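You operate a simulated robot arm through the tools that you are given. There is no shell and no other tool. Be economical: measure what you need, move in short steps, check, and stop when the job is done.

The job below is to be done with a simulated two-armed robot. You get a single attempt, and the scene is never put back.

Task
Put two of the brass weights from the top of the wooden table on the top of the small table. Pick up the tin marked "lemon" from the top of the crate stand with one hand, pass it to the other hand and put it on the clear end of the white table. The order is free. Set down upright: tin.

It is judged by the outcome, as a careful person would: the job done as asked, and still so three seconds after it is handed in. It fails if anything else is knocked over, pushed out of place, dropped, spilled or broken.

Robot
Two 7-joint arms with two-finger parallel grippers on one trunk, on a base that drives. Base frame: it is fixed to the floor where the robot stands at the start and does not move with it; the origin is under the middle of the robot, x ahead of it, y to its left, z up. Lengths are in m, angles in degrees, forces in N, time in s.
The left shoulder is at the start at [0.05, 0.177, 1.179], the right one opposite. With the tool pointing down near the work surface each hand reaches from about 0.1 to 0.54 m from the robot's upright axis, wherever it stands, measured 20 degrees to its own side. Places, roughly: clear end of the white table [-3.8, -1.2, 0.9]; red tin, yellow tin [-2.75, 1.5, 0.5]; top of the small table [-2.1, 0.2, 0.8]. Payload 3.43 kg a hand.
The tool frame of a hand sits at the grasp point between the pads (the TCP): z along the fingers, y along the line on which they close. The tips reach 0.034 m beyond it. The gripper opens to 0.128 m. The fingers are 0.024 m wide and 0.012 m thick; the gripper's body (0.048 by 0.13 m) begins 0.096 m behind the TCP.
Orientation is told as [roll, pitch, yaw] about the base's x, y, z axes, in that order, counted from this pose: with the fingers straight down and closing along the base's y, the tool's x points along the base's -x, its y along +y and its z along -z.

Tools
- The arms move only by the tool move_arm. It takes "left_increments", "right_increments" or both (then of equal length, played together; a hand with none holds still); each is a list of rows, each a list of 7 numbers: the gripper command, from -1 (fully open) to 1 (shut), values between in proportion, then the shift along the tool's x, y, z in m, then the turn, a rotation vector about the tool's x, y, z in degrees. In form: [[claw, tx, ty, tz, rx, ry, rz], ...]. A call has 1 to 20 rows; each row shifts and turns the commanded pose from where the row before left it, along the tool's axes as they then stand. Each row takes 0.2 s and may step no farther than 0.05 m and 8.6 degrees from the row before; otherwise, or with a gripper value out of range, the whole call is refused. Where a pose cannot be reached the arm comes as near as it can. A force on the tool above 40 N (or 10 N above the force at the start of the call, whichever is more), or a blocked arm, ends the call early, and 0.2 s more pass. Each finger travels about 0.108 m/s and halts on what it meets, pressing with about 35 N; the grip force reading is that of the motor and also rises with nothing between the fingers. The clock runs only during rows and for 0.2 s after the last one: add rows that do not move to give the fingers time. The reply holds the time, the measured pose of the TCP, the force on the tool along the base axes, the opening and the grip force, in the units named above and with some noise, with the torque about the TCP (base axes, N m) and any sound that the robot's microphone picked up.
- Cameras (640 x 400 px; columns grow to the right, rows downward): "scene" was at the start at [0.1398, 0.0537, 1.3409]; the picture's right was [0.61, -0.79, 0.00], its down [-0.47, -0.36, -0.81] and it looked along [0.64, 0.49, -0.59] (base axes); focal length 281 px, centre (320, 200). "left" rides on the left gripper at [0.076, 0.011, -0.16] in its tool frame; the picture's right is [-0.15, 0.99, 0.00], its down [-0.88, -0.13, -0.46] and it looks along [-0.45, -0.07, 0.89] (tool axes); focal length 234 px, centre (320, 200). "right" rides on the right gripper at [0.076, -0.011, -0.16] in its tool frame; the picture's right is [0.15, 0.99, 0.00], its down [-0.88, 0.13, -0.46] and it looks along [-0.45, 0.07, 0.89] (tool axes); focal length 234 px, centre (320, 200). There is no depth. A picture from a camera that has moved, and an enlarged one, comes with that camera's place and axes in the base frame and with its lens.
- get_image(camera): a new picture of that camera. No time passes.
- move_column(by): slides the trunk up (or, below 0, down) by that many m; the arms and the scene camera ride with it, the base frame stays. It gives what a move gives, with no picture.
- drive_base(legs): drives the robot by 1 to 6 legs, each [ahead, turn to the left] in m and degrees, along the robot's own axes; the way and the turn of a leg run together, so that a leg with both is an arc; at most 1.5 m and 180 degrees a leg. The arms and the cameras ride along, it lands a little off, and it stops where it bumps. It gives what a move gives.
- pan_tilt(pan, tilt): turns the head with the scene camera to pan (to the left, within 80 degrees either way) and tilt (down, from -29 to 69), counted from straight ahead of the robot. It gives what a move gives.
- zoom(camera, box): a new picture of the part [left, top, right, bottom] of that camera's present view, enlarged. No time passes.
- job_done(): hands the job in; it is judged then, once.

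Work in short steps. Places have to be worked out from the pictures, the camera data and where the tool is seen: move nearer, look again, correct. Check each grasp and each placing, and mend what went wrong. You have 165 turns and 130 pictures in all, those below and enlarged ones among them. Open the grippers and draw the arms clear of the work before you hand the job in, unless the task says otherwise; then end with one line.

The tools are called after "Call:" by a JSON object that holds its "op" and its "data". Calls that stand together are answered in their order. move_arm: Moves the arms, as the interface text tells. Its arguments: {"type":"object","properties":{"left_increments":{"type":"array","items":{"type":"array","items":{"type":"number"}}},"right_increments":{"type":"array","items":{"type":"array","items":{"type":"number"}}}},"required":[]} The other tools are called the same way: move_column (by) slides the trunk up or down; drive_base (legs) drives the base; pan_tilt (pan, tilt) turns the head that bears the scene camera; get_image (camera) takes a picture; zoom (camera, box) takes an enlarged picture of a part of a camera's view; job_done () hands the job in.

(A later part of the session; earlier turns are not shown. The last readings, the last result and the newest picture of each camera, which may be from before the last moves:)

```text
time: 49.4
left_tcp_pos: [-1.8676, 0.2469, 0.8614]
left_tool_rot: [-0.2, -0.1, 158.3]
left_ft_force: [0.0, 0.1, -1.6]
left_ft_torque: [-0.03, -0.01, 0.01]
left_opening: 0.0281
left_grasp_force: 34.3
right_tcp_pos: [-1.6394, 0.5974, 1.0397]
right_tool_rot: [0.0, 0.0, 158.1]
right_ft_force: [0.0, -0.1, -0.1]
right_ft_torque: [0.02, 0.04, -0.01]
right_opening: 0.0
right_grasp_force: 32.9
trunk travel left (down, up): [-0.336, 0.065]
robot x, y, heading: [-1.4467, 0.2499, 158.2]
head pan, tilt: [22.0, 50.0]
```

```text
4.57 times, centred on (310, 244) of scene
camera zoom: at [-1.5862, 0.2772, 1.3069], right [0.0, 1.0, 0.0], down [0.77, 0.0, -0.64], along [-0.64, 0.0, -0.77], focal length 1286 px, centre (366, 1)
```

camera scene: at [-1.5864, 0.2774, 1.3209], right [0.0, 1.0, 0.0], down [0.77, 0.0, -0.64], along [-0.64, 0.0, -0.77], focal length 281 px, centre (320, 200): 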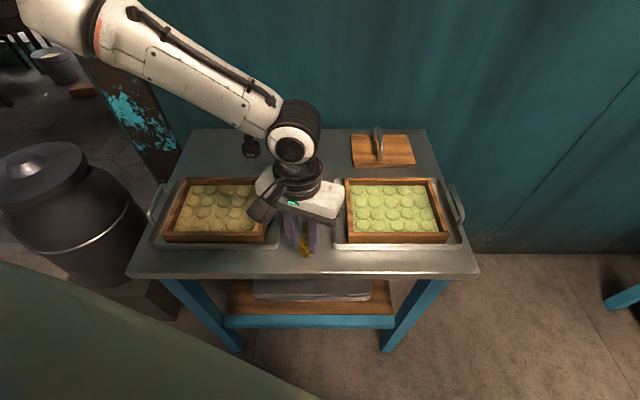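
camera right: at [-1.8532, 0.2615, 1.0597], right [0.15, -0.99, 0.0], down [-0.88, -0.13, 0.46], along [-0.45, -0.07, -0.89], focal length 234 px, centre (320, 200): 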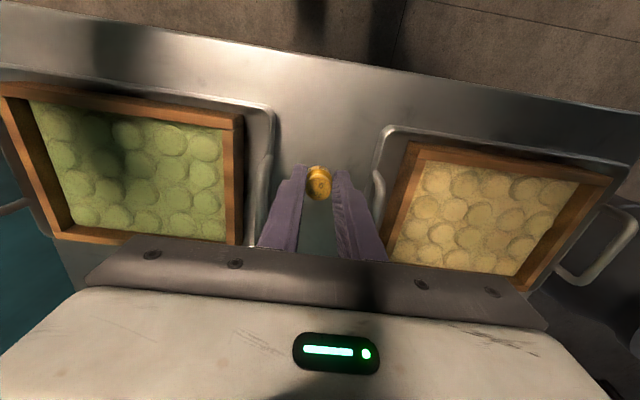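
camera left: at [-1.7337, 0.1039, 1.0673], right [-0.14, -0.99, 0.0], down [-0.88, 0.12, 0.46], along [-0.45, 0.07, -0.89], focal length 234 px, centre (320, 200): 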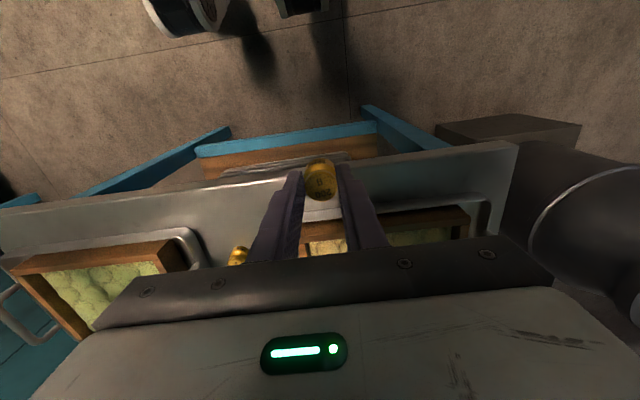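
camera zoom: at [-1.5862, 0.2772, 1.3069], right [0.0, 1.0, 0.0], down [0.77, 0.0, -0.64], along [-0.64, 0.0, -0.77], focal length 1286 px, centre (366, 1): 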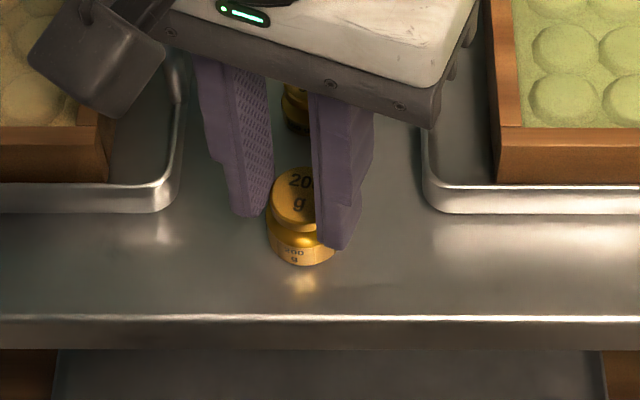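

Nearly down, both fingers clear of the other weight. Lowering in 4 mm steps until contact.

Call:
{"op": "move_column", "data": {"by": -0.005}}

Call:
{"op": "move_column", "data": {"by": -0.003}}

```text
time: 50.0
left_tcp_pos: [-1.869, 0.2466, 0.8604]
left_tool_rot: [-0.2, -0.5, 158.4]
left_ft_force: [2.0, -9.9, 34.3]
left_ft_torque: [-0.43, -0.18, 0.03]
left_opening: 0.0279
left_grasp_force: 34.6
right_tcp_pos: [-1.6383, 0.5977, 1.0363]
right_tool_rot: [0.0, -0.1, 158.2]
right_ft_force: [0.0, -0.1, -0.3]
right_ft_torque: [0.01, 0.03, 0.0]
right_opening: 0.0002
right_grasp_force: 33.1
trunk travel left (down, up): [-0.331, 0.07]
robot x, y, heading: [-1.4469, 0.2501, 158.1]
head pan, tilt: [22.0, 50.0]
```

```text
time: 50.5
left_tcp_pos: [-1.8674, 0.2478, 0.8557]
left_tool_rot: [-0.3, -0.5, 158.3]
left_ft_force: [-1.0, -7.2, 37.4]
left_ft_torque: [-0.13, 0.36, 0.06]
left_opening: 0.028
left_grasp_force: 34.8
right_tcp_pos: [-1.6386, 0.5978, 1.0316]
right_tool_rot: [-0.1, -0.3, 158.2]
right_ft_force: [-0.9, -0.3, 0.5]
right_ft_torque: [0.0, 0.0, 0.03]
right_opening: 0.0001
right_grasp_force: 33.0
trunk travel left (down, up): [-0.328, 0.073]
robot x, y, heading: [-1.4461, 0.2542, 158.0]
head pan, tilt: [22.0, 50.0]
```

Contact made (34–37 N). I ease up 3 mm and open narrowly.

Call:
{"op": "move_column", "data": {"by": 0.003}}

Call:
{"op": "move_arm", "data": {"left_increments": [[0.3, 0, 0, 0, 0, 0, 0], [0.3, 0, 0, 0, 0, 0, 0], [0.3, 0, 0, 0, 0, 0, 0]]}}

Call:
{"op": "zoom", "data": {"camera": "scene", "box": [240, 200, 380, 287]}}

```text
time: 51.0
left_tcp_pos: [-1.8685, 0.2481, 0.8563]
left_tool_rot: [-0.2, -0.3, 158.2]
left_ft_force: [-5.9, 1.0, 13.1]
left_ft_torque: [0.25, 0.57, 0.06]
left_opening: 0.0279
left_grasp_force: 35.2
right_tcp_pos: [-1.6386, 0.5974, 1.0346]
right_tool_rot: [0.0, 0.1, 158.1]
right_ft_force: [0.4, 0.1, -0.2]
right_ft_torque: [0.02, 0.04, -0.01]
right_opening: 0.0
right_grasp_force: 33.0
trunk travel left (down, up): [-0.331, 0.07]
robot x, y, heading: [-1.4413, 0.2518, 158.2]
head pan, tilt: [22.0, 50.0]
```

```text
time: 51.8
left_tcp_pos: [-1.8677, 0.247, 0.856]
left_tool_rot: [-0.2, -0.1, 158.3]
left_ft_force: [0.4, -0.9, 0.5]
left_ft_torque: [0.0, -0.02, -0.01]
left_opening: 0.0448
left_grasp_force: 0.1
right_tcp_pos: [-1.6412, 0.5983, 1.0349]
right_tool_rot: [0.0, 0.0, 158.2]
right_ft_force: [0.6, 0.7, 0.3]
right_ft_torque: [-0.03, -0.03, 0.03]
right_opening: 0.0
right_grasp_force: 32.8
trunk travel left (down, up): [-0.331, 0.07]
robot x, y, heading: [-1.445, 0.2503, 158.2]
head pan, tilt: [22.0, 50.0]
```

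```text
4.57 times, centred on (310, 244) of scene
camera zoom: at [-1.5862, 0.2773, 1.3019], right [0.0, 1.0, 0.0], down [0.77, 0.0, -0.64], along [-0.64, 0.0, -0.77], focal length 1286 px, centre (366, 1)
```

zoom: 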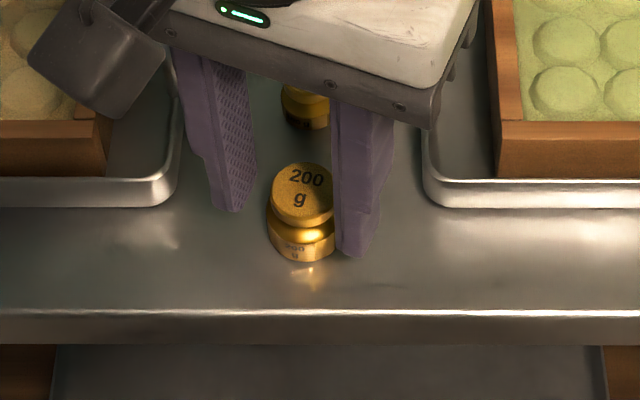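

The 200 g weight stands free. I raise the left hand straight up, draw it back, and check the table.

Call:
{"op": "move_arm", "data": {"left_increments": [[0.3, 0, 0, -0.03, 0, 0, 0], [0.3, 0, 0, -0.04, 0, 0, 0], [0.3, 0, 0, -0.04, 0, 0, 0], [0.3, 0, 0, -0.04, 0, 0, 0], [0.3, 0, 0, -0.04, 0, 0, 0], [0.3, 0.04, 0.02, 0, 0, 0, 0], [0.3, 0.04, 0.02, 0, 0, 0, 0], [0.3, 0.04, 0.02, 0, 0, 0, 0]]}}

Call:
{"op": "pan_tilt", "data": {"pan": 22, "tilt": 45}}

Call:
{"op": "get_image", "data": {"camera": "scene"}}

Call:
{"op": "pan_tilt", "data": {"pan": 75, "tilt": 20}}

Call:
{"op": "get_image", "data": {"camera": "scene"}}

```text
time: 53.6
left_tcp_pos: [-1.7769, 0.1446, 1.0474]
left_tool_rot: [-0.3, -0.1, 158.3]
left_ft_force: [-0.4, -0.8, 0.1]
left_ft_torque: [0.03, 0.01, 0.01]
left_opening: 0.0449
left_grasp_force: 0.1
right_tcp_pos: [-1.6399, 0.597, 1.0351]
right_tool_rot: [0.0, 0.0, 158.2]
right_ft_force: [0.2, 0.2, -1.2]
right_ft_torque: [0.02, 0.0, -0.01]
right_opening: 0.0001
right_grasp_force: 33.1
trunk travel left (down, up): [-0.331, 0.07]
robot x, y, heading: [-1.445, 0.2498, 158.1]
head pan, tilt: [22.0, 50.0]
```

```text
time: 54.3
left_tcp_pos: [-1.7786, 0.1454, 1.046]
left_tool_rot: [-0.3, -0.1, 158.2]
left_ft_force: [-0.2, 0.0, -0.4]
left_ft_torque: [0.03, 0.01, -0.01]
left_opening: 0.0446
left_grasp_force: 0.1
right_tcp_pos: [-1.6395, 0.5976, 1.034]
right_tool_rot: [0.0, 0.0, 158.2]
right_ft_force: [-0.4, -0.5, -0.2]
right_ft_torque: [0.01, 0.02, -0.02]
right_opening: 0.0002
right_grasp_force: 33.4
trunk travel left (down, up): [-0.331, 0.07]
robot x, y, heading: [-1.4471, 0.2475, 158.3]
head pan, tilt: [22.0, 45.0]
```

```text
97 pictures are left
camera scene: at [-1.5905, 0.2773, 1.3088], right [0.0, 1.0, 0.0], down [0.71, 0.0, -0.71], along [-0.71, 0.0, -0.71], focal length 281 px, centre (320, 200)
```

scene: 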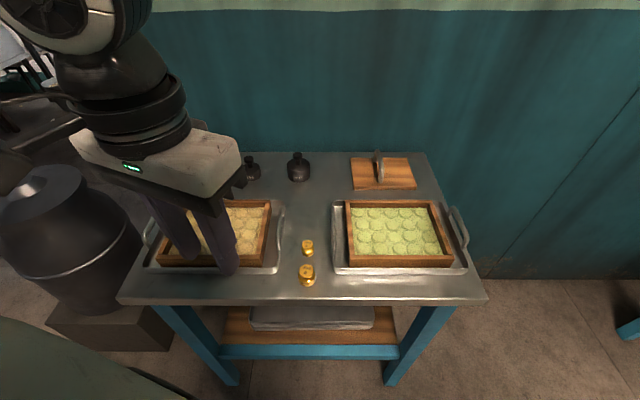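

```text
time: 55.5
left_tcp_pos: [-1.7781, 0.1462, 1.0468]
left_tool_rot: [-0.3, -0.1, 158.4]
left_ft_force: [-0.6, -0.2, -0.3]
left_ft_torque: [-0.03, -0.02, -0.03]
left_opening: 0.0448
left_grasp_force: 0.1
right_tcp_pos: [-1.6399, 0.597, 1.0345]
right_tool_rot: [0.0, 0.0, 158.1]
right_ft_force: [0.3, -0.3, 0.7]
right_ft_torque: [0.0, 0.07, -0.02]
right_opening: 0.0
right_grasp_force: 32.7
trunk travel left (down, up): [-0.331, 0.07]
robot x, y, heading: [-1.448, 0.2525, 158.2]
head pan, tilt: [75.0, 20.0]
```

```text
96 pictures are left
camera scene: at [-1.5651, 0.2031, 1.3474], right [-0.8, 0.6, 0.0], down [0.21, 0.27, -0.94], along [-0.56, -0.75, -0.34], focal length 281 px, centre (320, 200)
```

scene: 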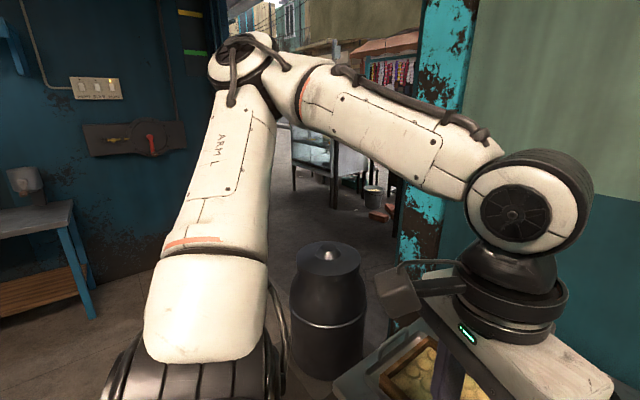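

Both weights stand on the small table. Next the tin: I back away from the table and turn left to view the doorway.

Call:
{"op": "drive_base", "data": {"legs": [[-0.6, 0], [0, 47]]}}

Call:
{"op": "pan_tilt", "data": {"pan": 0, "tilt": 15}}

Call:
{"op": "get_image", "data": {"camera": "scene"}}

```text
time: 61.1
left_tcp_pos: [-1.0328, -0.2908, 1.0459]
left_tool_rot: [-0.2, -0.1, -154.8]
left_ft_force: [-0.1, 0.1, 0.1]
left_ft_torque: [0.0, 0.0, 0.0]
left_opening: 0.0449
left_grasp_force: 0.1
right_tcp_pos: [-1.2696, 0.1207, 1.0344]
right_tool_rot: [0.0, 0.0, -154.9]
right_ft_force: [-0.5, -0.2, -0.5]
right_ft_torque: [0.0, 0.01, -0.01]
right_opening: 0.0001
right_grasp_force: 33.0
trunk travel left (down, up): [-0.331, 0.07]
robot x, y, heading: [-0.883, 0.0292, -154.8]
head pan, tilt: [75.0, 20.0]
```

```text
time: 62.5
left_tcp_pos: [-1.0341, -0.2898, 1.0471]
left_tool_rot: [-0.2, -0.1, -154.8]
left_ft_force: [0.4, -0.8, -0.6]
left_ft_torque: [-0.03, 0.01, 0.01]
left_opening: 0.0447
left_grasp_force: 0.1
right_tcp_pos: [-1.2692, 0.1203, 1.0354]
right_tool_rot: [0.0, 0.1, -154.9]
right_ft_force: [0.0, -0.7, -0.5]
right_ft_torque: [-0.03, -0.03, 0.0]
right_opening: 0.0002
right_grasp_force: 33.1
trunk travel left (down, up): [-0.331, 0.07]
robot x, y, heading: [-0.8815, 0.0278, -155.0]
head pan, tilt: [0.0, 15.0]
```

```text
95 pictures are left
camera scene: at [-1.0303, -0.0429, 1.3556], right [-0.42, 0.91, 0.0], down [0.23, 0.11, -0.97], along [-0.87, -0.41, -0.26], focal length 281 px, centre (320, 200)
```

scene: 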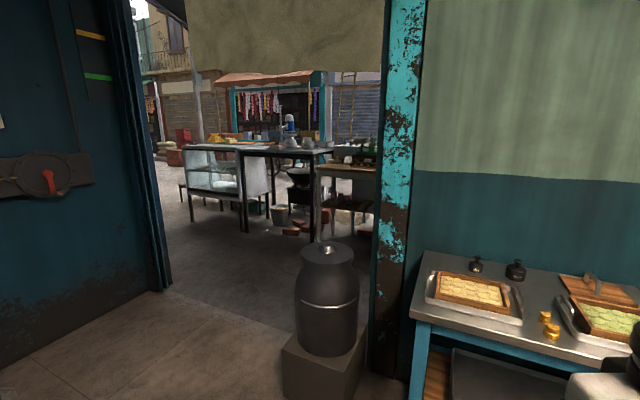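

The doorway spans about y -0.4 to -2.1 at x≈-2.4, with the can's pedestal at its near right. I head to (-1.75, -1.3) and face the opening.

Call:
{"op": "drive_base", "data": {"legs": [[0, 32], [1.2, 0], [0.38, 0], [0, -57]]}}

Call:
{"op": "get_image", "data": {"camera": "scene"}}

```text
time: 74.7
left_tcp_pos: [-2.0189, -1.5087, 1.0462]
left_tool_rot: [-0.3, -0.1, 179.3]
left_ft_force: [-0.3, 0.6, -0.3]
left_ft_torque: [-0.01, -0.04, 0.0]
left_opening: 0.0447
left_grasp_force: 0.1
right_tcp_pos: [-2.0521, -1.0362, 1.0346]
right_tool_rot: [0.1, 0.0, 179.1]
right_ft_force: [-0.5, 0.2, -0.7]
right_ft_torque: [0.03, 0.05, -0.04]
right_opening: 0.0
right_grasp_force: 33.0
trunk travel left (down, up): [-0.331, 0.07]
robot x, y, heading: [-1.7437, -1.2899, 179.1]
head pan, tilt: [0.0, 15.0]
```

```text
94 pictures are left
camera scene: at [-1.9084, -1.2877, 1.3556], right [0.01, 1.0, 0.0], down [0.26, 0.0, -0.97], along [-0.97, 0.01, -0.26], focal length 281 px, centre (320, 200)
```

scene: 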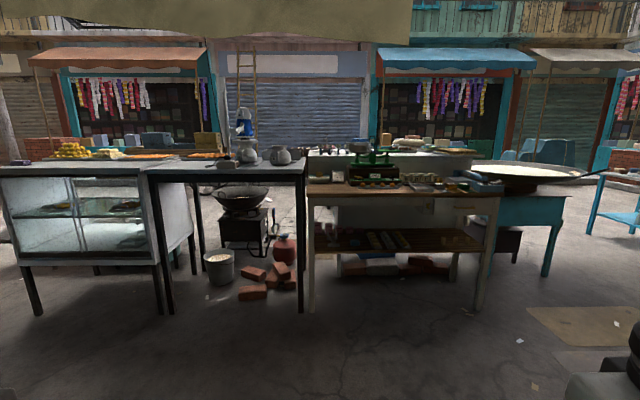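

The clear left end of the white-legged table is visible at about (-3.8, -1.2). I pass through the door, keeping to the middle of the opening, then look right for the crate stand.

Call:
{"op": "drive_base", "data": {"legs": [[0, 30], [0.3, 0], [0, -30], [0.88, 0]]}}

Call:
{"op": "pan_tilt", "data": {"pan": -75, "tilt": 20}}

Call:
{"op": "get_image", "data": {"camera": "scene"}}

```text
time: 84.0
left_tcp_pos: [-3.1622, -1.6491, 1.0465]
left_tool_rot: [-0.2, -0.1, 179.9]
left_ft_force: [0.0, -0.3, -0.2]
left_ft_torque: [-0.01, -0.01, -0.02]
left_opening: 0.0449
left_grasp_force: 0.1
right_tcp_pos: [-3.2004, -1.18, 1.035]
right_tool_rot: [-0.1, 0.0, 179.7]
right_ft_force: [-0.7, 0.1, 0.0]
right_ft_torque: [0.02, -0.01, -0.01]
right_opening: 0.0
right_grasp_force: 33.3
trunk travel left (down, up): [-0.331, 0.07]
robot x, y, heading: [-2.8886, -1.4332, 179.5]
head pan, tilt: [0.0, 15.0]
```

```text
time: 85.4
left_tcp_pos: [-3.1624, -1.6502, 1.0465]
left_tool_rot: [-0.2, -0.1, 179.9]
left_ft_force: [-0.1, -0.4, 0.2]
left_ft_torque: [0.01, -0.03, 0.0]
left_opening: 0.0446
left_grasp_force: 0.0
right_tcp_pos: [-3.1986, -1.179, 1.035]
right_tool_rot: [0.0, 0.1, 179.8]
right_ft_force: [-0.2, -0.6, 0.7]
right_ft_torque: [-0.01, 0.01, 0.0]
right_opening: 0.0001
right_grasp_force: 32.8
trunk travel left (down, up): [-0.331, 0.07]
robot x, y, heading: [-2.8891, -1.4295, 179.9]
head pan, tilt: [-75.0, 20.0]
```

```text
93 pictures are left
camera scene: at [-2.984, -1.3391, 1.3475], right [0.97, 0.26, 0.0], down [0.09, -0.33, -0.94], along [-0.24, 0.91, -0.34], focal length 281 px, centre (320, 200)
```

scene: 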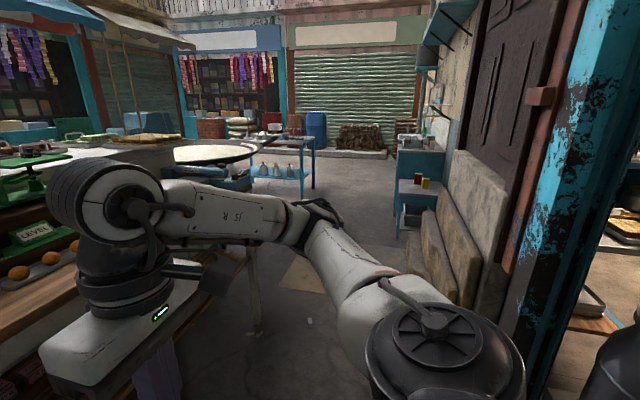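

I can see small red and yellow tins near the expected crate stand. Zooming in.

Call:
{"op": "zoom", "data": {"camera": "scene", "box": [360, 100, 520, 300]}}

```text
2.00 times, centred on (440, 200) of scene
camera zoom: at [-2.984, -1.3391, 1.3475], right [0.97, 0.26, 0.0], down [0.09, -0.33, -0.94], along [-0.24, 0.91, -0.34], focal length 562 px, centre (80, 200)
```

zoom: 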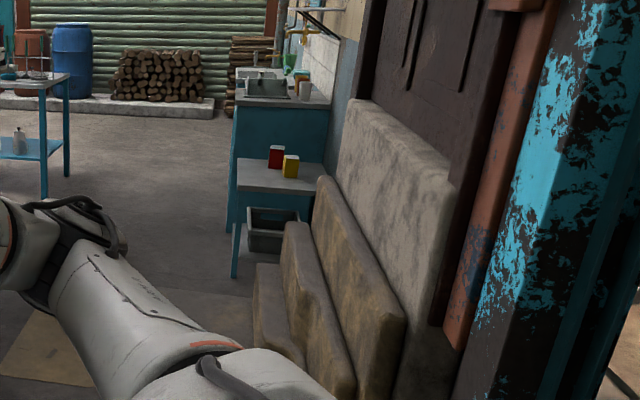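

The tins sit on a low stand (x≈-2.9…-2.5, y≈1.3…1.85), with slabs leaning on its near side, so I'll approach from the west. I turn north and look at the floor ahead.

Call:
{"op": "drive_base", "data": {"legs": [[0, -87]]}}

Call:
{"op": "pan_tilt", "data": {"pan": 0, "tilt": 25}}

Call:
{"op": "get_image", "data": {"camera": "scene"}}

```text
time: 89.5
left_tcp_pos: [-3.1234, -1.1686, 1.0468]
left_tool_rot: [-0.1, -0.1, 92.6]
left_ft_force: [0.6, -0.2, -0.5]
left_ft_torque: [-0.01, 0.02, -0.02]
left_opening: 0.0448
left_grasp_force: 0.0
right_tcp_pos: [-2.6553, -1.1093, 1.0348]
right_tool_rot: [0.0, 0.0, 92.6]
right_ft_force: [-0.1, -0.5, 0.3]
right_ft_torque: [0.0, 0.0, 0.01]
right_opening: 0.0
right_grasp_force: 32.9
trunk travel left (down, up): [-0.331, 0.07]
robot x, y, heading: [-2.8911, -1.4303, 92.7]
head pan, tilt: [-75.0, 20.0]
```

```text
time: 91.0
left_tcp_pos: [-3.1238, -1.1698, 1.0462]
left_tool_rot: [-0.2, -0.1, 92.6]
left_ft_force: [-0.5, 0.1, 0.4]
left_ft_torque: [0.01, 0.01, 0.0]
left_opening: 0.0449
left_grasp_force: 0.1
right_tcp_pos: [-2.6548, -1.1092, 1.0346]
right_tool_rot: [0.0, 0.1, 92.6]
right_ft_force: [0.8, 0.7, 0.3]
right_ft_torque: [0.04, 0.01, 0.01]
right_opening: 0.0001
right_grasp_force: 32.9
trunk travel left (down, up): [-0.331, 0.07]
robot x, y, heading: [-2.8903, -1.4322, 92.6]
head pan, tilt: [0.0, 25.0]
```

```text
91 pictures are left
camera scene: at [-2.8973, -1.2675, 1.3394], right [1.0, 0.04, 0.0], down [0.02, -0.42, -0.91], along [-0.04, 0.91, -0.42], focal length 281 px, centre (320, 200)
```

scene: 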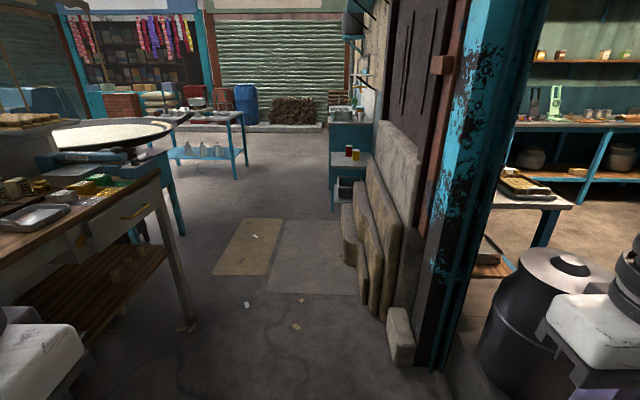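

The floor patches look flat and the way is open. I drive north, then bear left around the slabs, keeping clear of the white table's corner.

Call:
{"op": "drive_base", "data": {"legs": [[1.2, 0], [0, 25], [0.8, 0], [0, -27]]}}

Call:
{"op": "get_image", "data": {"camera": "scene"}}

```text
time: 95.1
left_tcp_pos: [-3.1666, -0.3715, 1.0464]
left_tool_rot: [-0.6, -0.3, 92.6]
left_ft_force: [0.5, 0.4, 0.1]
left_ft_torque: [0.02, 0.01, 0.03]
left_opening: 0.0447
left_grasp_force: 0.0
right_tcp_pos: [-2.6942, -0.3136, 1.034]
right_tool_rot: [-0.5, 0.5, 91.7]
right_ft_force: [1.0, -0.4, 0.5]
right_ft_torque: [0.0, 0.0, 0.02]
right_opening: 0.0
right_grasp_force: 32.9
trunk travel left (down, up): [-0.331, 0.07]
robot x, y, heading: [-2.9324, -0.6289, 92.3]
head pan, tilt: [0.0, 25.0]
stopped in leg 1: the robot was blocked; the commanded pose is now the measured one
```

```text
90 pictures are left
camera scene: at [-2.9413, -0.4717, 1.3406], right [1.0, 0.04, 0.01], down [0.02, -0.42, -0.91], along [-0.03, 0.91, -0.42], focal length 281 px, centre (320, 200)
```

scene: 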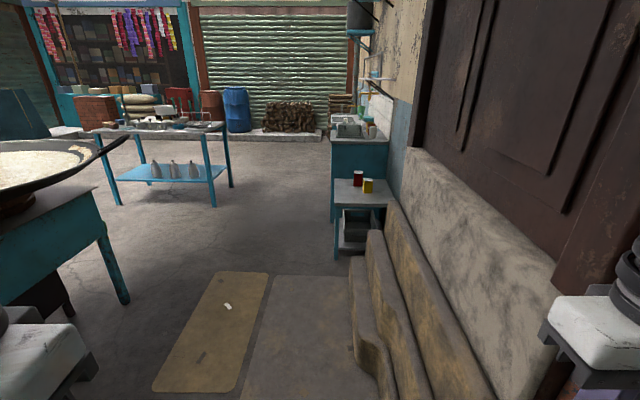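

The robot was blocked. I back up slightly and look at both sides to find out what touched.

Call:
{"op": "drive_base", "data": {"legs": [[-0.12, 0]]}}

Call:
{"op": "pan_tilt", "data": {"pan": -75, "tilt": 30}}

Call:
{"op": "get_image", "data": {"camera": "scene"}}

Call:
{"op": "pan_tilt", "data": {"pan": 75, "tilt": 30}}

Call:
{"op": "get_image", "data": {"camera": "scene"}}

```text
time: 96.3
left_tcp_pos: [-3.1555, -0.4887, 1.0468]
left_tool_rot: [-0.1, -0.2, 92.7]
left_ft_force: [-0.4, -0.1, 0.8]
left_ft_torque: [0.02, 0.0, -0.02]
left_opening: 0.0449
left_grasp_force: 0.1
right_tcp_pos: [-2.6836, -0.4297, 1.0322]
right_tool_rot: [-0.1, 0.8, 91.8]
right_ft_force: [-0.6, -1.4, 0.8]
right_ft_torque: [0.06, 0.0, 0.0]
right_opening: 0.0001
right_grasp_force: 32.9
trunk travel left (down, up): [-0.331, 0.07]
robot x, y, heading: [-2.9236, -0.7492, 92.5]
head pan, tilt: [0.0, 25.0]
```

```text
time: 97.8
left_tcp_pos: [-3.1567, -0.4883, 1.0457]
left_tool_rot: [-0.2, 0.0, 92.7]
left_ft_force: [0.3, -0.5, -0.1]
left_ft_torque: [-0.05, -0.02, -0.04]
left_opening: 0.0449
left_grasp_force: 0.0
right_tcp_pos: [-2.6847, -0.4289, 1.0312]
right_tool_rot: [-0.1, 0.9, 91.8]
right_ft_force: [-0.8, 0.7, -0.7]
right_ft_torque: [-0.01, 0.0, -0.02]
right_opening: 0.0
right_grasp_force: 32.8
trunk travel left (down, up): [-0.331, 0.07]
robot x, y, heading: [-2.922, -0.7472, 92.3]
head pan, tilt: [-75.0, 30.0]
```

```text
89 pictures are left
camera scene: at [-2.8392, -0.6516, 1.3314], right [0.3, -0.95, 0.0], down [-0.48, -0.15, -0.87], along [0.83, 0.26, -0.5], focal length 281 px, centre (320, 200)
```

scene: 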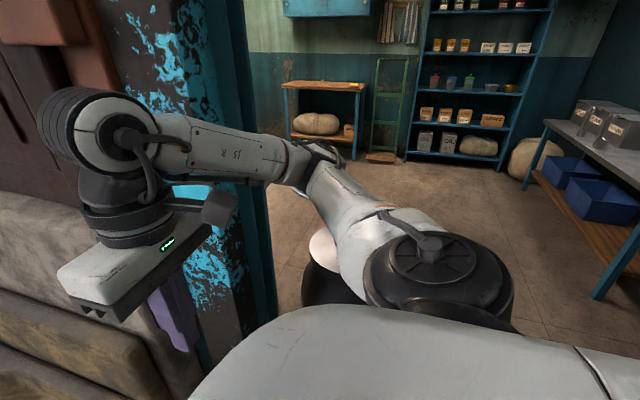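

```text
time: 100.1
left_tcp_pos: [-3.1563, -0.4881, 1.046]
left_tool_rot: [-0.2, -0.1, 92.6]
left_ft_force: [-0.8, -0.7, -0.4]
left_ft_torque: [0.03, 0.02, -0.02]
left_opening: 0.0447
left_grasp_force: 0.0
right_tcp_pos: [-2.6836, -0.4299, 1.0319]
right_tool_rot: [-0.1, 1.0, 91.8]
right_ft_force: [-0.1, 0.3, -0.1]
right_ft_torque: [0.0, -0.01, 0.0]
right_opening: 0.0001
right_grasp_force: 33.2
trunk travel left (down, up): [-0.331, 0.07]
robot x, y, heading: [-2.9206, -0.7468, 92.4]
head pan, tilt: [75.0, 30.0]
```

```text
88 pictures are left
camera scene: at [-3.0137, -0.6592, 1.3314], right [0.22, 0.98, 0.0], down [0.49, -0.11, -0.87], along [-0.85, 0.19, -0.5], focal length 281 px, centre (320, 200)
```

scene: 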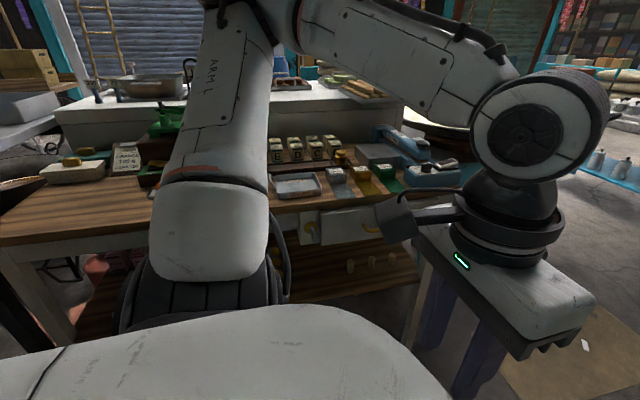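

The right elbow met the door post. I fold the right arm inward, back up, and take a line further left.

Call:
{"op": "move_arm", "data": {"right_increments": [[1, -0.024, 0.03, 0, 0, 0, 0], [1, -0.024, 0.03, 0, 0, 0, 0], [1, -0.024, 0.03, 0, 0, 0, 0], [1, -0.024, 0.03, 0, 0, 0, 0], [1, -0.024, 0.03, 0, 0, 0, 0]]}}

Call:
{"op": "drive_base", "data": {"legs": [[-0.3, 0], [0, 15], [0.5, 0]]}}

Call:
{"op": "pan_tilt", "data": {"pan": -75, "tilt": 30}}

Call:
{"op": "get_image", "data": {"camera": "scene"}}

```text
time: 101.3
left_tcp_pos: [-3.1565, -0.4882, 1.0465]
left_tool_rot: [-0.2, -0.1, 92.8]
left_ft_force: [-0.2, 0.6, -0.1]
left_ft_torque: [0.01, 0.05, 0.01]
left_opening: 0.0452
left_grasp_force: 0.0
right_tcp_pos: [-2.8393, -0.3143, 1.029]
right_tool_rot: [-0.2, 0.9, 91.7]
right_ft_force: [-0.4, -0.4, -0.2]
right_ft_torque: [0.0, -0.01, -0.02]
right_opening: 0.0
right_grasp_force: 32.5
trunk travel left (down, up): [-0.331, 0.07]
robot x, y, heading: [-2.9256, -0.7457, 92.7]
head pan, tilt: [75.0, 30.0]
```

```text
time: 106.8
left_tcp_pos: [-3.3552, -0.3882, 1.046]
left_tool_rot: [-0.2, 0.0, 108.2]
left_ft_force: [0.1, 0.0, -0.1]
left_ft_torque: [0.0, -0.02, -0.01]
left_opening: 0.0449
left_grasp_force: 0.1
right_tcp_pos: [-3.0933, -0.1349, 1.0291]
right_tool_rot: [0.0, 0.9, 107.2]
right_ft_force: [0.3, -0.2, -0.5]
right_ft_torque: [-0.05, -0.02, 0.02]
right_opening: 0.0002
right_grasp_force: 33.0
trunk travel left (down, up): [-0.331, 0.07]
robot x, y, heading: [-3.0617, -0.5784, 108.2]
head pan, tilt: [75.0, 30.0]
```

```text
time: 109.2
left_tcp_pos: [-3.3545, -0.3868, 1.0463]
left_tool_rot: [-0.2, -0.1, 108.0]
left_ft_force: [0.0, -0.4, -0.6]
left_ft_torque: [-0.01, -0.02, 0.03]
left_opening: 0.0447
left_grasp_force: 0.0
right_tcp_pos: [-3.0927, -0.1361, 1.0285]
right_tool_rot: [-0.1, 0.9, 107.2]
right_ft_force: [-0.7, 0.7, -0.1]
right_ft_torque: [0.0, -0.04, -0.01]
right_opening: 0.0
right_grasp_force: 32.9
trunk travel left (down, up): [-0.331, 0.07]
robot x, y, heading: [-3.0624, -0.5763, 108.1]
head pan, tilt: [-75.0, 30.0]
```

```text
87 pictures are left
camera scene: at [-3.0057, -0.4614, 1.3314], right [0.54, -0.84, 0.0], down [-0.42, -0.27, -0.87], along [0.73, 0.47, -0.5], focal length 281 px, centre (320, 200)
```

scene: 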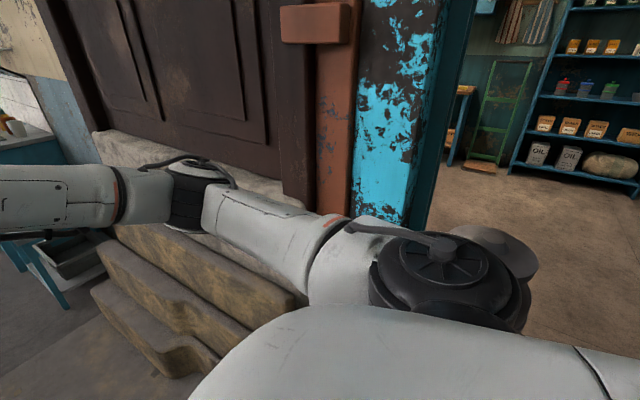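

Now the right arm is folded well clear of the post. Continue north past the slabs to about (-3.3, 1.3).

Call:
{"op": "drive_base", "data": {"legs": [[0, -10], [0.9, 0], [0, 15], [0.3, 0], [0, -23], [0.6, 0]]}}

Call:
{"op": "get_image", "data": {"camera": "scene"}}

```text
time: 121.4
left_tcp_pos: [-3.5143, 1.4811, 1.0463]
left_tool_rot: [-0.1, -0.1, 89.7]
left_ft_force: [-1.0, -0.8, 1.0]
left_ft_torque: [-0.01, 0.04, 0.0]
left_opening: 0.0449
left_grasp_force: 0.1
right_tcp_pos: [-3.1877, 1.6366, 1.0292]
right_tool_rot: [-0.1, 0.9, 88.9]
right_ft_force: [-0.9, 1.4, 0.2]
right_ft_torque: [-0.01, -0.02, 0.02]
right_opening: 0.0001
right_grasp_force: 32.9
trunk travel left (down, up): [-0.331, 0.07]
robot x, y, heading: [-3.2964, 1.2071, 89.6]
head pan, tilt: [-75.0, 30.0]
```

```text
86 pictures are left
camera scene: at [-3.2071, 1.3007, 1.3314], right [0.25, -0.97, 0.0], down [-0.48, -0.13, -0.87], along [0.84, 0.22, -0.5], focal length 281 px, centre (320, 200)
```

scene: 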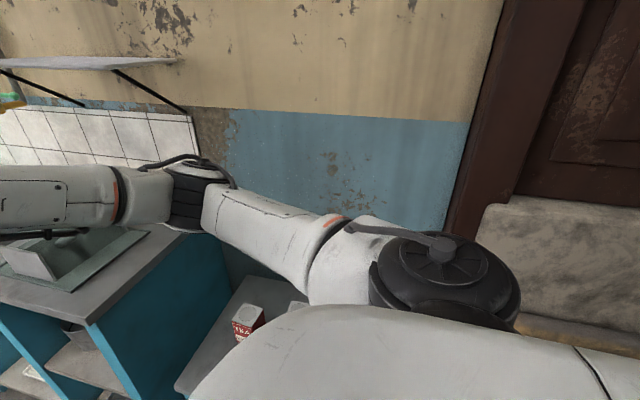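

The stand with the tins is just to the right, the sink cabinet beyond it. I turn to face the stand from the west.

Call:
{"op": "drive_base", "data": {"legs": [[0, -84]]}}

Call:
{"op": "pan_tilt", "data": {"pan": 15, "tilt": 45}}

Call:
{"op": "get_image", "data": {"camera": "scene"}}

```text
time: 125.3
left_tcp_pos: [-3.0474, 1.4542, 1.046]
left_tool_rot: [-0.4, 0.0, 5.8]
left_ft_force: [-0.2, -0.6, -0.1]
left_ft_torque: [-0.04, -0.02, 0.02]
left_opening: 0.0447
left_grasp_force: 0.1
right_tcp_pos: [-2.8578, 1.145, 1.0283]
right_tool_rot: [0.0, 0.9, 4.9]
right_ft_force: [0.6, -0.6, 0.0]
right_ft_torque: [0.02, 0.02, 0.01]
right_opening: 0.0
right_grasp_force: 33.1
trunk travel left (down, up): [-0.331, 0.07]
robot x, y, heading: [-3.2973, 1.2106, 5.6]
head pan, tilt: [-75.0, 30.0]
```

```text
time: 127.0
left_tcp_pos: [-3.0485, 1.4533, 1.0463]
left_tool_rot: [-0.2, 0.0, 5.9]
left_ft_force: [-0.2, 0.0, -0.2]
left_ft_torque: [0.0, -0.02, -0.01]
left_opening: 0.0448
left_grasp_force: 0.1
right_tcp_pos: [-2.8574, 1.1448, 1.0288]
right_tool_rot: [-0.1, 0.8, 4.9]
right_ft_force: [0.4, 0.1, 0.0]
right_ft_torque: [-0.01, 0.02, 0.0]
right_opening: 0.0001
right_grasp_force: 32.0
trunk travel left (down, up): [-0.331, 0.07]
robot x, y, heading: [-3.294, 1.2069, 5.4]
head pan, tilt: [15.0, 45.0]
```

```text
85 pictures are left
camera scene: at [-3.1495, 1.2431, 1.3088], right [0.35, -0.94, 0.0], down [-0.66, -0.25, -0.71], along [0.66, 0.25, -0.71], focal length 281 px, centre (320, 200)
```

scene: 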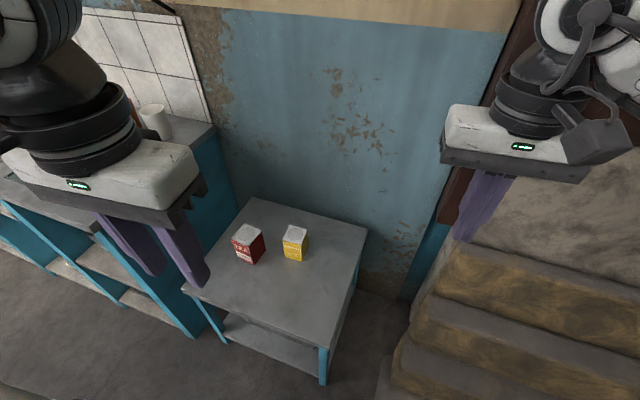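

Call:
{"op": "zoom", "data": {"camera": "scene", "box": [200, 200, 360, 300]}}

```text
4.00 times, centred on (280, 250) of scene
camera zoom: at [-3.1495, 1.2431, 1.3088], right [0.35, -0.94, 0.0], down [-0.66, -0.25, -0.71], along [0.66, 0.25, -0.71], focal length 1125 px, centre (480, 0)
```

zoom: 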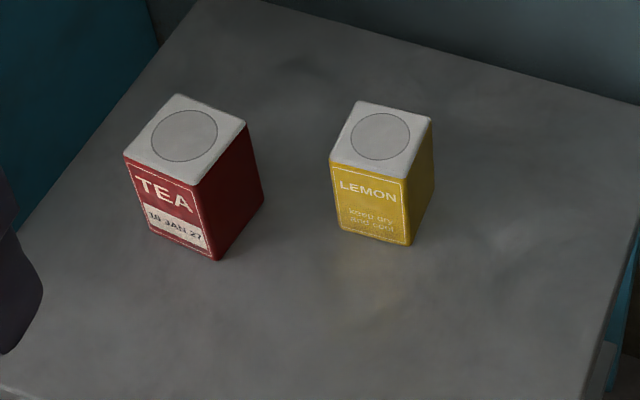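

The yellow tin reads "LEMON": about 6×6×9 cm, centre near (-2.657, 1.513), standing on z≈0.5. Before closing in I look down to see how far my base reaches toward the stand.

Call:
{"op": "pan_tilt", "data": {"pan": 0, "tilt": 69}}

Call:
{"op": "get_image", "data": {"camera": "scene"}}

Call:
{"op": "get_image", "data": {"camera": "left"}}

```text
time: 127.9
left_tcp_pos: [-3.0484, 1.4536, 1.047]
left_tool_rot: [-0.3, -0.1, 5.8]
left_ft_force: [-0.7, -0.3, -0.1]
left_ft_torque: [0.01, 0.01, -0.01]
left_opening: 0.0448
left_grasp_force: 0.1
right_tcp_pos: [-2.8575, 1.1444, 1.0293]
right_tool_rot: [-0.2, 1.0, 4.9]
right_ft_force: [-0.5, 0.7, -0.8]
right_ft_torque: [0.04, 0.02, 0.0]
right_opening: 0.0
right_grasp_force: 33.3
trunk travel left (down, up): [-0.331, 0.07]
robot x, y, heading: [-3.2952, 1.2067, 6.0]
head pan, tilt: [0.0, 68.8]
```

```text
83 pictures are left
camera scene: at [-3.17, 1.22, 1.28], right [0.1, -1.0, 0.0], down [-0.93, -0.09, -0.36], along [0.36, 0.04, -0.93], focal length 281 px, centre (320, 200)
```

scene: 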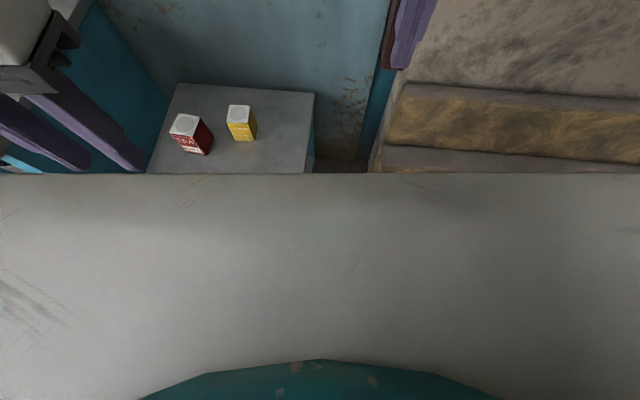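

```text
82 pictures are left
camera left: at [-3.124, 1.458, 1.206], right [0.05, 1.0, 0.0], down [0.89, -0.04, 0.46], along [0.46, -0.02, -0.89], focal length 234 px, centre (320, 200)
```

left: 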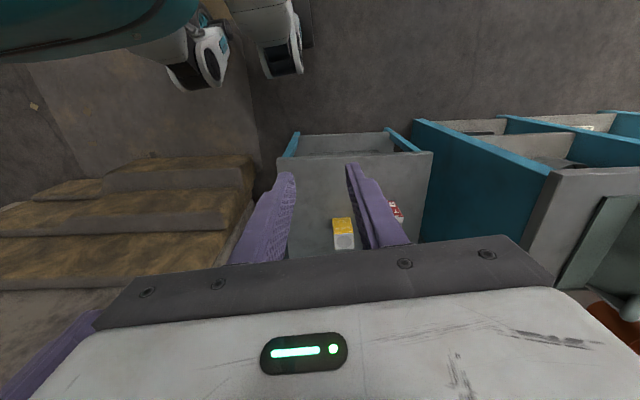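

My base reaches roughly 0.2–0.25 m ahead, so I'll stand about 0.3 m from the stand's edge and grasp with a forward-tilted tool. First I pull the right hand in, raise the trunk for clearance over the sink, and shift over.

Call:
{"op": "move_arm", "data": {"right_increments": [[1, 0.03, -0.02, 0, 0, 0, 0], [1, 0.03, -0.02, 0, 0, 0, 0], [1, 0.03, -0.02, 0, 0, 0, 0], [1, 0.03, -0.02, 0, 0, 0, 0]]}}

Call:
{"op": "move_column", "data": {"by": 0.06}}

Call:
{"op": "drive_base", "data": {"legs": [[0, 71], [0.36, 0], [0, -71.5]]}}

Call:
{"op": "pan_tilt", "data": {"pan": 0, "tilt": 55}}

Call:
{"op": "get_image", "data": {"camera": "scene"}}

Call:
{"op": "get_image", "data": {"camera": "left"}}

```text
time: 128.9
left_tcp_pos: [-3.0482, 1.4537, 1.0469]
left_tool_rot: [-0.3, -0.1, 5.7]
left_ft_force: [-0.2, -0.7, -0.3]
left_ft_torque: [0.05, -0.05, 0.06]
left_opening: 0.0449
left_grasp_force: 0.0
right_tcp_pos: [-2.9716, 1.0552, 1.0296]
right_tool_rot: [-0.1, 0.9, 4.9]
right_ft_force: [1.0, 0.1, -0.4]
right_ft_torque: [0.03, -0.02, 0.0]
right_opening: 0.0001
right_grasp_force: 33.0
trunk travel left (down, up): [-0.331, 0.07]
robot x, y, heading: [-3.2989, 1.205, 5.7]
head pan, tilt: [0.0, 68.8]
```

```text
time: 129.9
left_tcp_pos: [-3.0476, 1.4542, 1.1063]
left_tool_rot: [-0.3, -0.1, 5.7]
left_ft_force: [0.4, 0.5, 0.1]
left_ft_torque: [0.0, 0.04, -0.01]
left_opening: 0.045
left_grasp_force: 0.1
right_tcp_pos: [-2.97, 1.0558, 1.0902]
right_tool_rot: [-0.1, 1.0, 4.9]
right_ft_force: [0.3, 0.2, 0.1]
right_ft_torque: [-0.02, 0.03, 0.03]
right_opening: 0.0
right_grasp_force: 33.1
trunk travel left (down, up): [-0.391, 0.01]
robot x, y, heading: [-3.2987, 1.2083, 5.6]
head pan, tilt: [0.0, 68.8]
```

```text
time: 138.4
left_tcp_pos: [-2.9634, 1.8027, 1.1063]
left_tool_rot: [-0.3, -0.1, 5.4]
left_ft_force: [0.1, 0.2, 0.4]
left_ft_torque: [-0.03, -0.03, 0.0]
left_opening: 0.0446
left_grasp_force: 0.0
right_tcp_pos: [-2.8878, 1.4044, 1.0899]
right_tool_rot: [-0.1, 0.7, 4.6]
right_ft_force: [-0.7, 0.0, 0.3]
right_ft_torque: [0.0, -0.02, 0.01]
right_opening: 0.0
right_grasp_force: 32.8
trunk travel left (down, up): [-0.391, 0.01]
robot x, y, heading: [-3.2138, 1.5577, 5.4]
head pan, tilt: [0.0, 68.8]
```

```text
time: 139.1
left_tcp_pos: [-2.9626, 1.8047, 1.1058]
left_tool_rot: [-0.4, 0.0, 5.4]
left_ft_force: [0.4, -0.5, 1.2]
left_ft_torque: [-0.03, -0.02, -0.03]
left_opening: 0.0448
left_grasp_force: 0.1
right_tcp_pos: [-2.888, 1.4055, 1.0908]
right_tool_rot: [-0.1, 0.9, 4.5]
right_ft_force: [0.8, 0.8, 0.2]
right_ft_torque: [-0.02, 0.02, 0.05]
right_opening: 0.0
right_grasp_force: 33.4
trunk travel left (down, up): [-0.391, 0.01]
robot x, y, heading: [-3.2112, 1.5581, 5.1]
head pan, tilt: [0.0, 55.0]
```

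```text
81 pictures are left
camera scene: at [-3.0703, 1.5717, 1.3553], right [0.09, -1.0, 0.0], down [-0.82, -0.07, -0.57], along [0.57, 0.05, -0.82], focal length 281 px, centre (320, 200)
```

scene: 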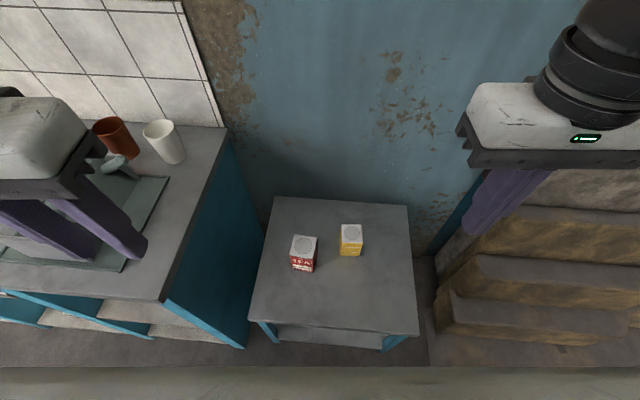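

```text
80 pictures are left
camera left: at [-3.0385, 1.8079, 1.266], right [0.05, 1.0, 0.0], down [0.89, -0.05, 0.46], along [0.46, -0.03, -0.89], focal length 234 px, centre (320, 200)
```

left: 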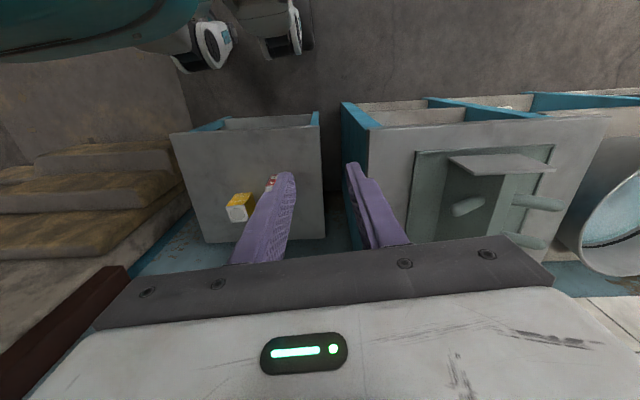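

The left hand would come down near the sink, so I pull it in first, open the right gripper part way, then lower the trunk in stages.

Call:
{"op": "move_arm", "data": {"left_increments": [[0.3, 0.025, -0.025, 0, 0, 0, 0], [0.3, 0.025, -0.025, 0, 0, 0, 0], [0.3, 0.025, -0.025, 0, 0, 0, 0], [0.3, 0.025, -0.025, 0, 0, 0, 0]], "right_increments": [[-0.5, 0, 0, 0, 0, 0, 0], [-0.5, 0, 0, 0, 0, 0, 0], [-0.5, 0, 0, 0, 0, 0, 0], [-0.5, 0, 0, 0, 0, 0, 0]]}}

Call:
{"op": "move_column", "data": {"by": -0.2}}

Call:
{"op": "get_image", "data": {"camera": "scene"}}

```text
time: 139.9
left_tcp_pos: [-3.0053, 1.7398, 1.1123]
left_tool_rot: [0.4, -0.4, 3.1]
left_ft_force: [2.7, 26.7, 8.5]
left_ft_torque: [-4.93, 1.12, -2.08]
left_opening: 0.0448
left_grasp_force: 0.0
left hand out of reach, approached as far as the arm can: row 2, 3
right_tcp_pos: [-2.8888, 1.4055, 1.0903]
right_tool_rot: [-0.1, 0.9, 4.6]
right_ft_force: [0.2, 0.1, 1.2]
right_ft_torque: [0.0, -0.01, -0.02]
right_opening: 0.0961
right_grasp_force: 0.2
trunk travel left (down, up): [-0.391, 0.01]
robot x, y, heading: [-3.2134, 1.561, 5.1]
head pan, tilt: [0.0, 55.0]
stopped in row 3 (left hand): the force on the tool passed its limit at 177 N (the readings are from after the stop); the commanded pose is now the measured one
```

```text
time: 140.7
left_tcp_pos: [-3.0064, 1.7394, 1.0663]
left_tool_rot: [0.6, -0.5, 2.8]
left_ft_force: [-1.0, 9.4, -1.5]
left_ft_torque: [-1.41, -0.23, -0.62]
left_opening: 0.0449
left_grasp_force: 0.1
right_tcp_pos: [-2.8875, 1.4056, 1.0453]
right_tool_rot: [-0.1, 0.8, 4.6]
right_ft_force: [-0.6, 0.1, -0.7]
right_ft_torque: [0.03, 0.0, -0.01]
right_opening: 0.0959
right_grasp_force: 0.1
trunk travel left (down, up): [-0.346, 0.055]
robot x, y, heading: [-3.2124, 1.5577, 5.0]
head pan, tilt: [0.0, 55.0]
stopped: the force on the tool passed its limit at 40 N (the readings are from after the stop); the commanded pose is now the measured one
```

```text
79 pictures are left
camera scene: at [-3.0702, 1.5718, 1.3102], right [0.09, -1.0, 0.0], down [-0.82, -0.07, -0.57], along [0.57, 0.05, -0.82], focal length 281 px, centre (320, 200)
```

scene: 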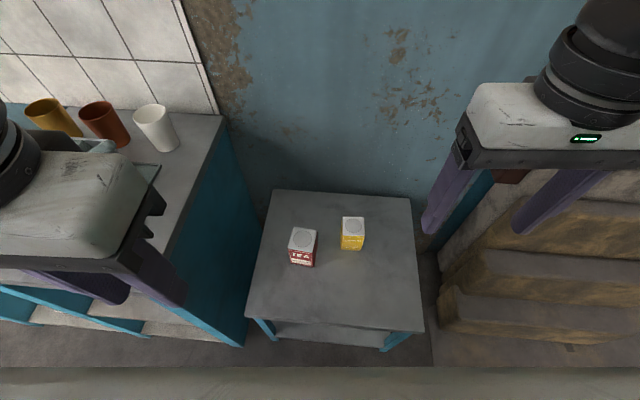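

The left hand pressed against my own body (nothing else is near). I move it forward and outward to relieve it, still clear of the sink.

Call:
{"op": "move_arm", "data": {"left_increments": [[0.3, -0.015, 0.01, 0, 0, 0, 0], [0.3, -0.015, 0.01, 0, 0, 0, 0]]}}

Call:
{"op": "move_column", "data": {"by": -0.1}}

Call:
{"op": "get_image", "data": {"camera": "left"}}

```text
time: 141.3
left_tcp_pos: [-2.9775, 1.7621, 1.0686]
left_tool_rot: [0.5, -0.3, 2.9]
left_ft_force: [0.8, -0.1, -0.4]
left_ft_torque: [-0.02, 0.02, -0.03]
left_opening: 0.0447
left_grasp_force: 0.1
right_tcp_pos: [-2.8886, 1.4057, 1.0465]
right_tool_rot: [-0.1, 0.8, 4.5]
right_ft_force: [0.7, 0.5, -0.6]
right_ft_torque: [-0.02, -0.02, -0.02]
right_opening: 0.096
right_grasp_force: 0.0
trunk travel left (down, up): [-0.346, 0.055]
robot x, y, heading: [-3.2106, 1.5571, 4.8]
head pan, tilt: [0.0, 55.0]
```

```text
time: 142.6
left_tcp_pos: [-2.9763, 1.7611, 0.9675]
left_tool_rot: [0.5, -0.5, 3.1]
left_ft_force: [0.3, 1.0, -0.1]
left_ft_torque: [0.0, -0.01, -0.03]
left_opening: 0.0448
left_grasp_force: 0.0
right_tcp_pos: [-2.888, 1.4057, 0.9461]
right_tool_rot: [-0.1, 0.7, 4.5]
right_ft_force: [0.5, 0.0, 0.0]
right_ft_torque: [0.0, 0.02, -0.01]
right_opening: 0.0956
right_grasp_force: 0.0
trunk travel left (down, up): [-0.246, 0.155]
robot x, y, heading: [-3.2095, 1.5588, 4.9]
head pan, tilt: [0.0, 55.0]
```

```text
78 pictures are left
camera left: at [-3.0531, 1.7667, 1.1274], right [0.1, 1.0, 0.01], down [0.88, -0.09, 0.46], along [0.46, -0.04, -0.89], focal length 234 px, centre (320, 200)
```

left: 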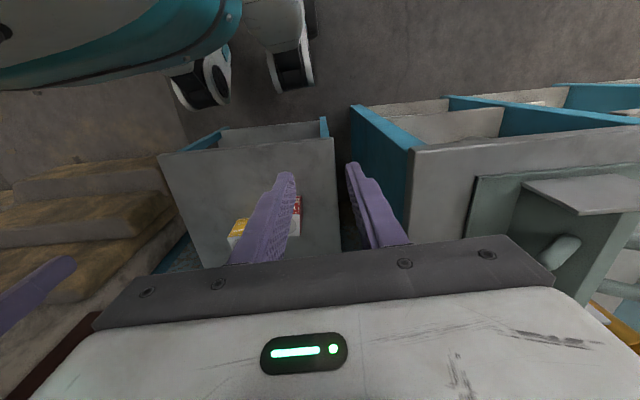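

Clear of the sink corner by about 5 cm. I lower the trunk the rest of the way.

Call:
{"op": "move_column", "data": {"by": -0.12}}

Call:
{"op": "move_column", "data": {"by": -0.11}}

Call:
{"op": "get_image", "data": {"camera": "scene"}}

Call:
{"op": "get_image", "data": {"camera": "right"}}

```text
time: 144.1
left_tcp_pos: [-2.9757, 1.7601, 0.8482]
left_tool_rot: [0.6, -0.4, 3.0]
left_ft_force: [0.7, -0.1, -0.1]
left_ft_torque: [-0.01, 0.01, 0.01]
left_opening: 0.045
left_grasp_force: 0.0
right_tcp_pos: [-2.8871, 1.4055, 0.8268]
right_tool_rot: [-0.1, 0.8, 4.5]
right_ft_force: [-0.3, -0.6, -0.1]
right_ft_torque: [0.0, 0.0, 0.01]
right_opening: 0.096
right_grasp_force: 0.0
trunk travel left (down, up): [-0.126, 0.275]
robot x, y, heading: [-3.21, 1.5558, 5.1]
head pan, tilt: [0.0, 55.0]
```

```text
time: 145.5
left_tcp_pos: [-2.9772, 1.7614, 0.7377]
left_tool_rot: [0.6, -0.5, 2.9]
left_ft_force: [-0.2, -0.7, 0.1]
left_ft_torque: [0.01, 0.0, -0.01]
left_opening: 0.0448
left_grasp_force: 0.0
right_tcp_pos: [-2.888, 1.4049, 0.717]
right_tool_rot: [-0.1, 0.8, 4.5]
right_ft_force: [0.7, -0.4, 0.2]
right_ft_torque: [-0.01, 0.0, 0.03]
right_opening: 0.0961
right_grasp_force: 0.0
trunk travel left (down, up): [-0.016, 0.385]
robot x, y, heading: [-3.2155, 1.556, 5.0]
head pan, tilt: [0.0, 55.0]
```

```text
77 pictures are left
camera scene: at [-3.0704, 1.5717, 0.9809], right [0.09, -1.0, 0.0], down [-0.82, -0.07, -0.57], along [0.57, 0.05, -0.82], focal length 281 px, centre (320, 200)
```

scene: 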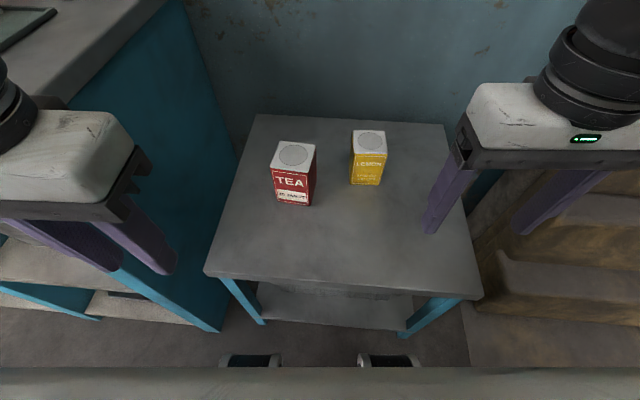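

```text
76 pictures are left
camera right: at [-2.9605, 1.3879, 0.877], right [-0.22, 0.97, 0.0], down [0.87, 0.2, 0.44], along [0.43, 0.1, -0.9], focal length 234 px, centre (320, 200)
```

right: 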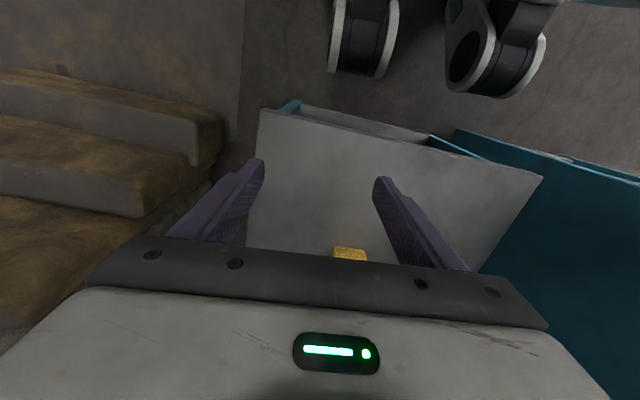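

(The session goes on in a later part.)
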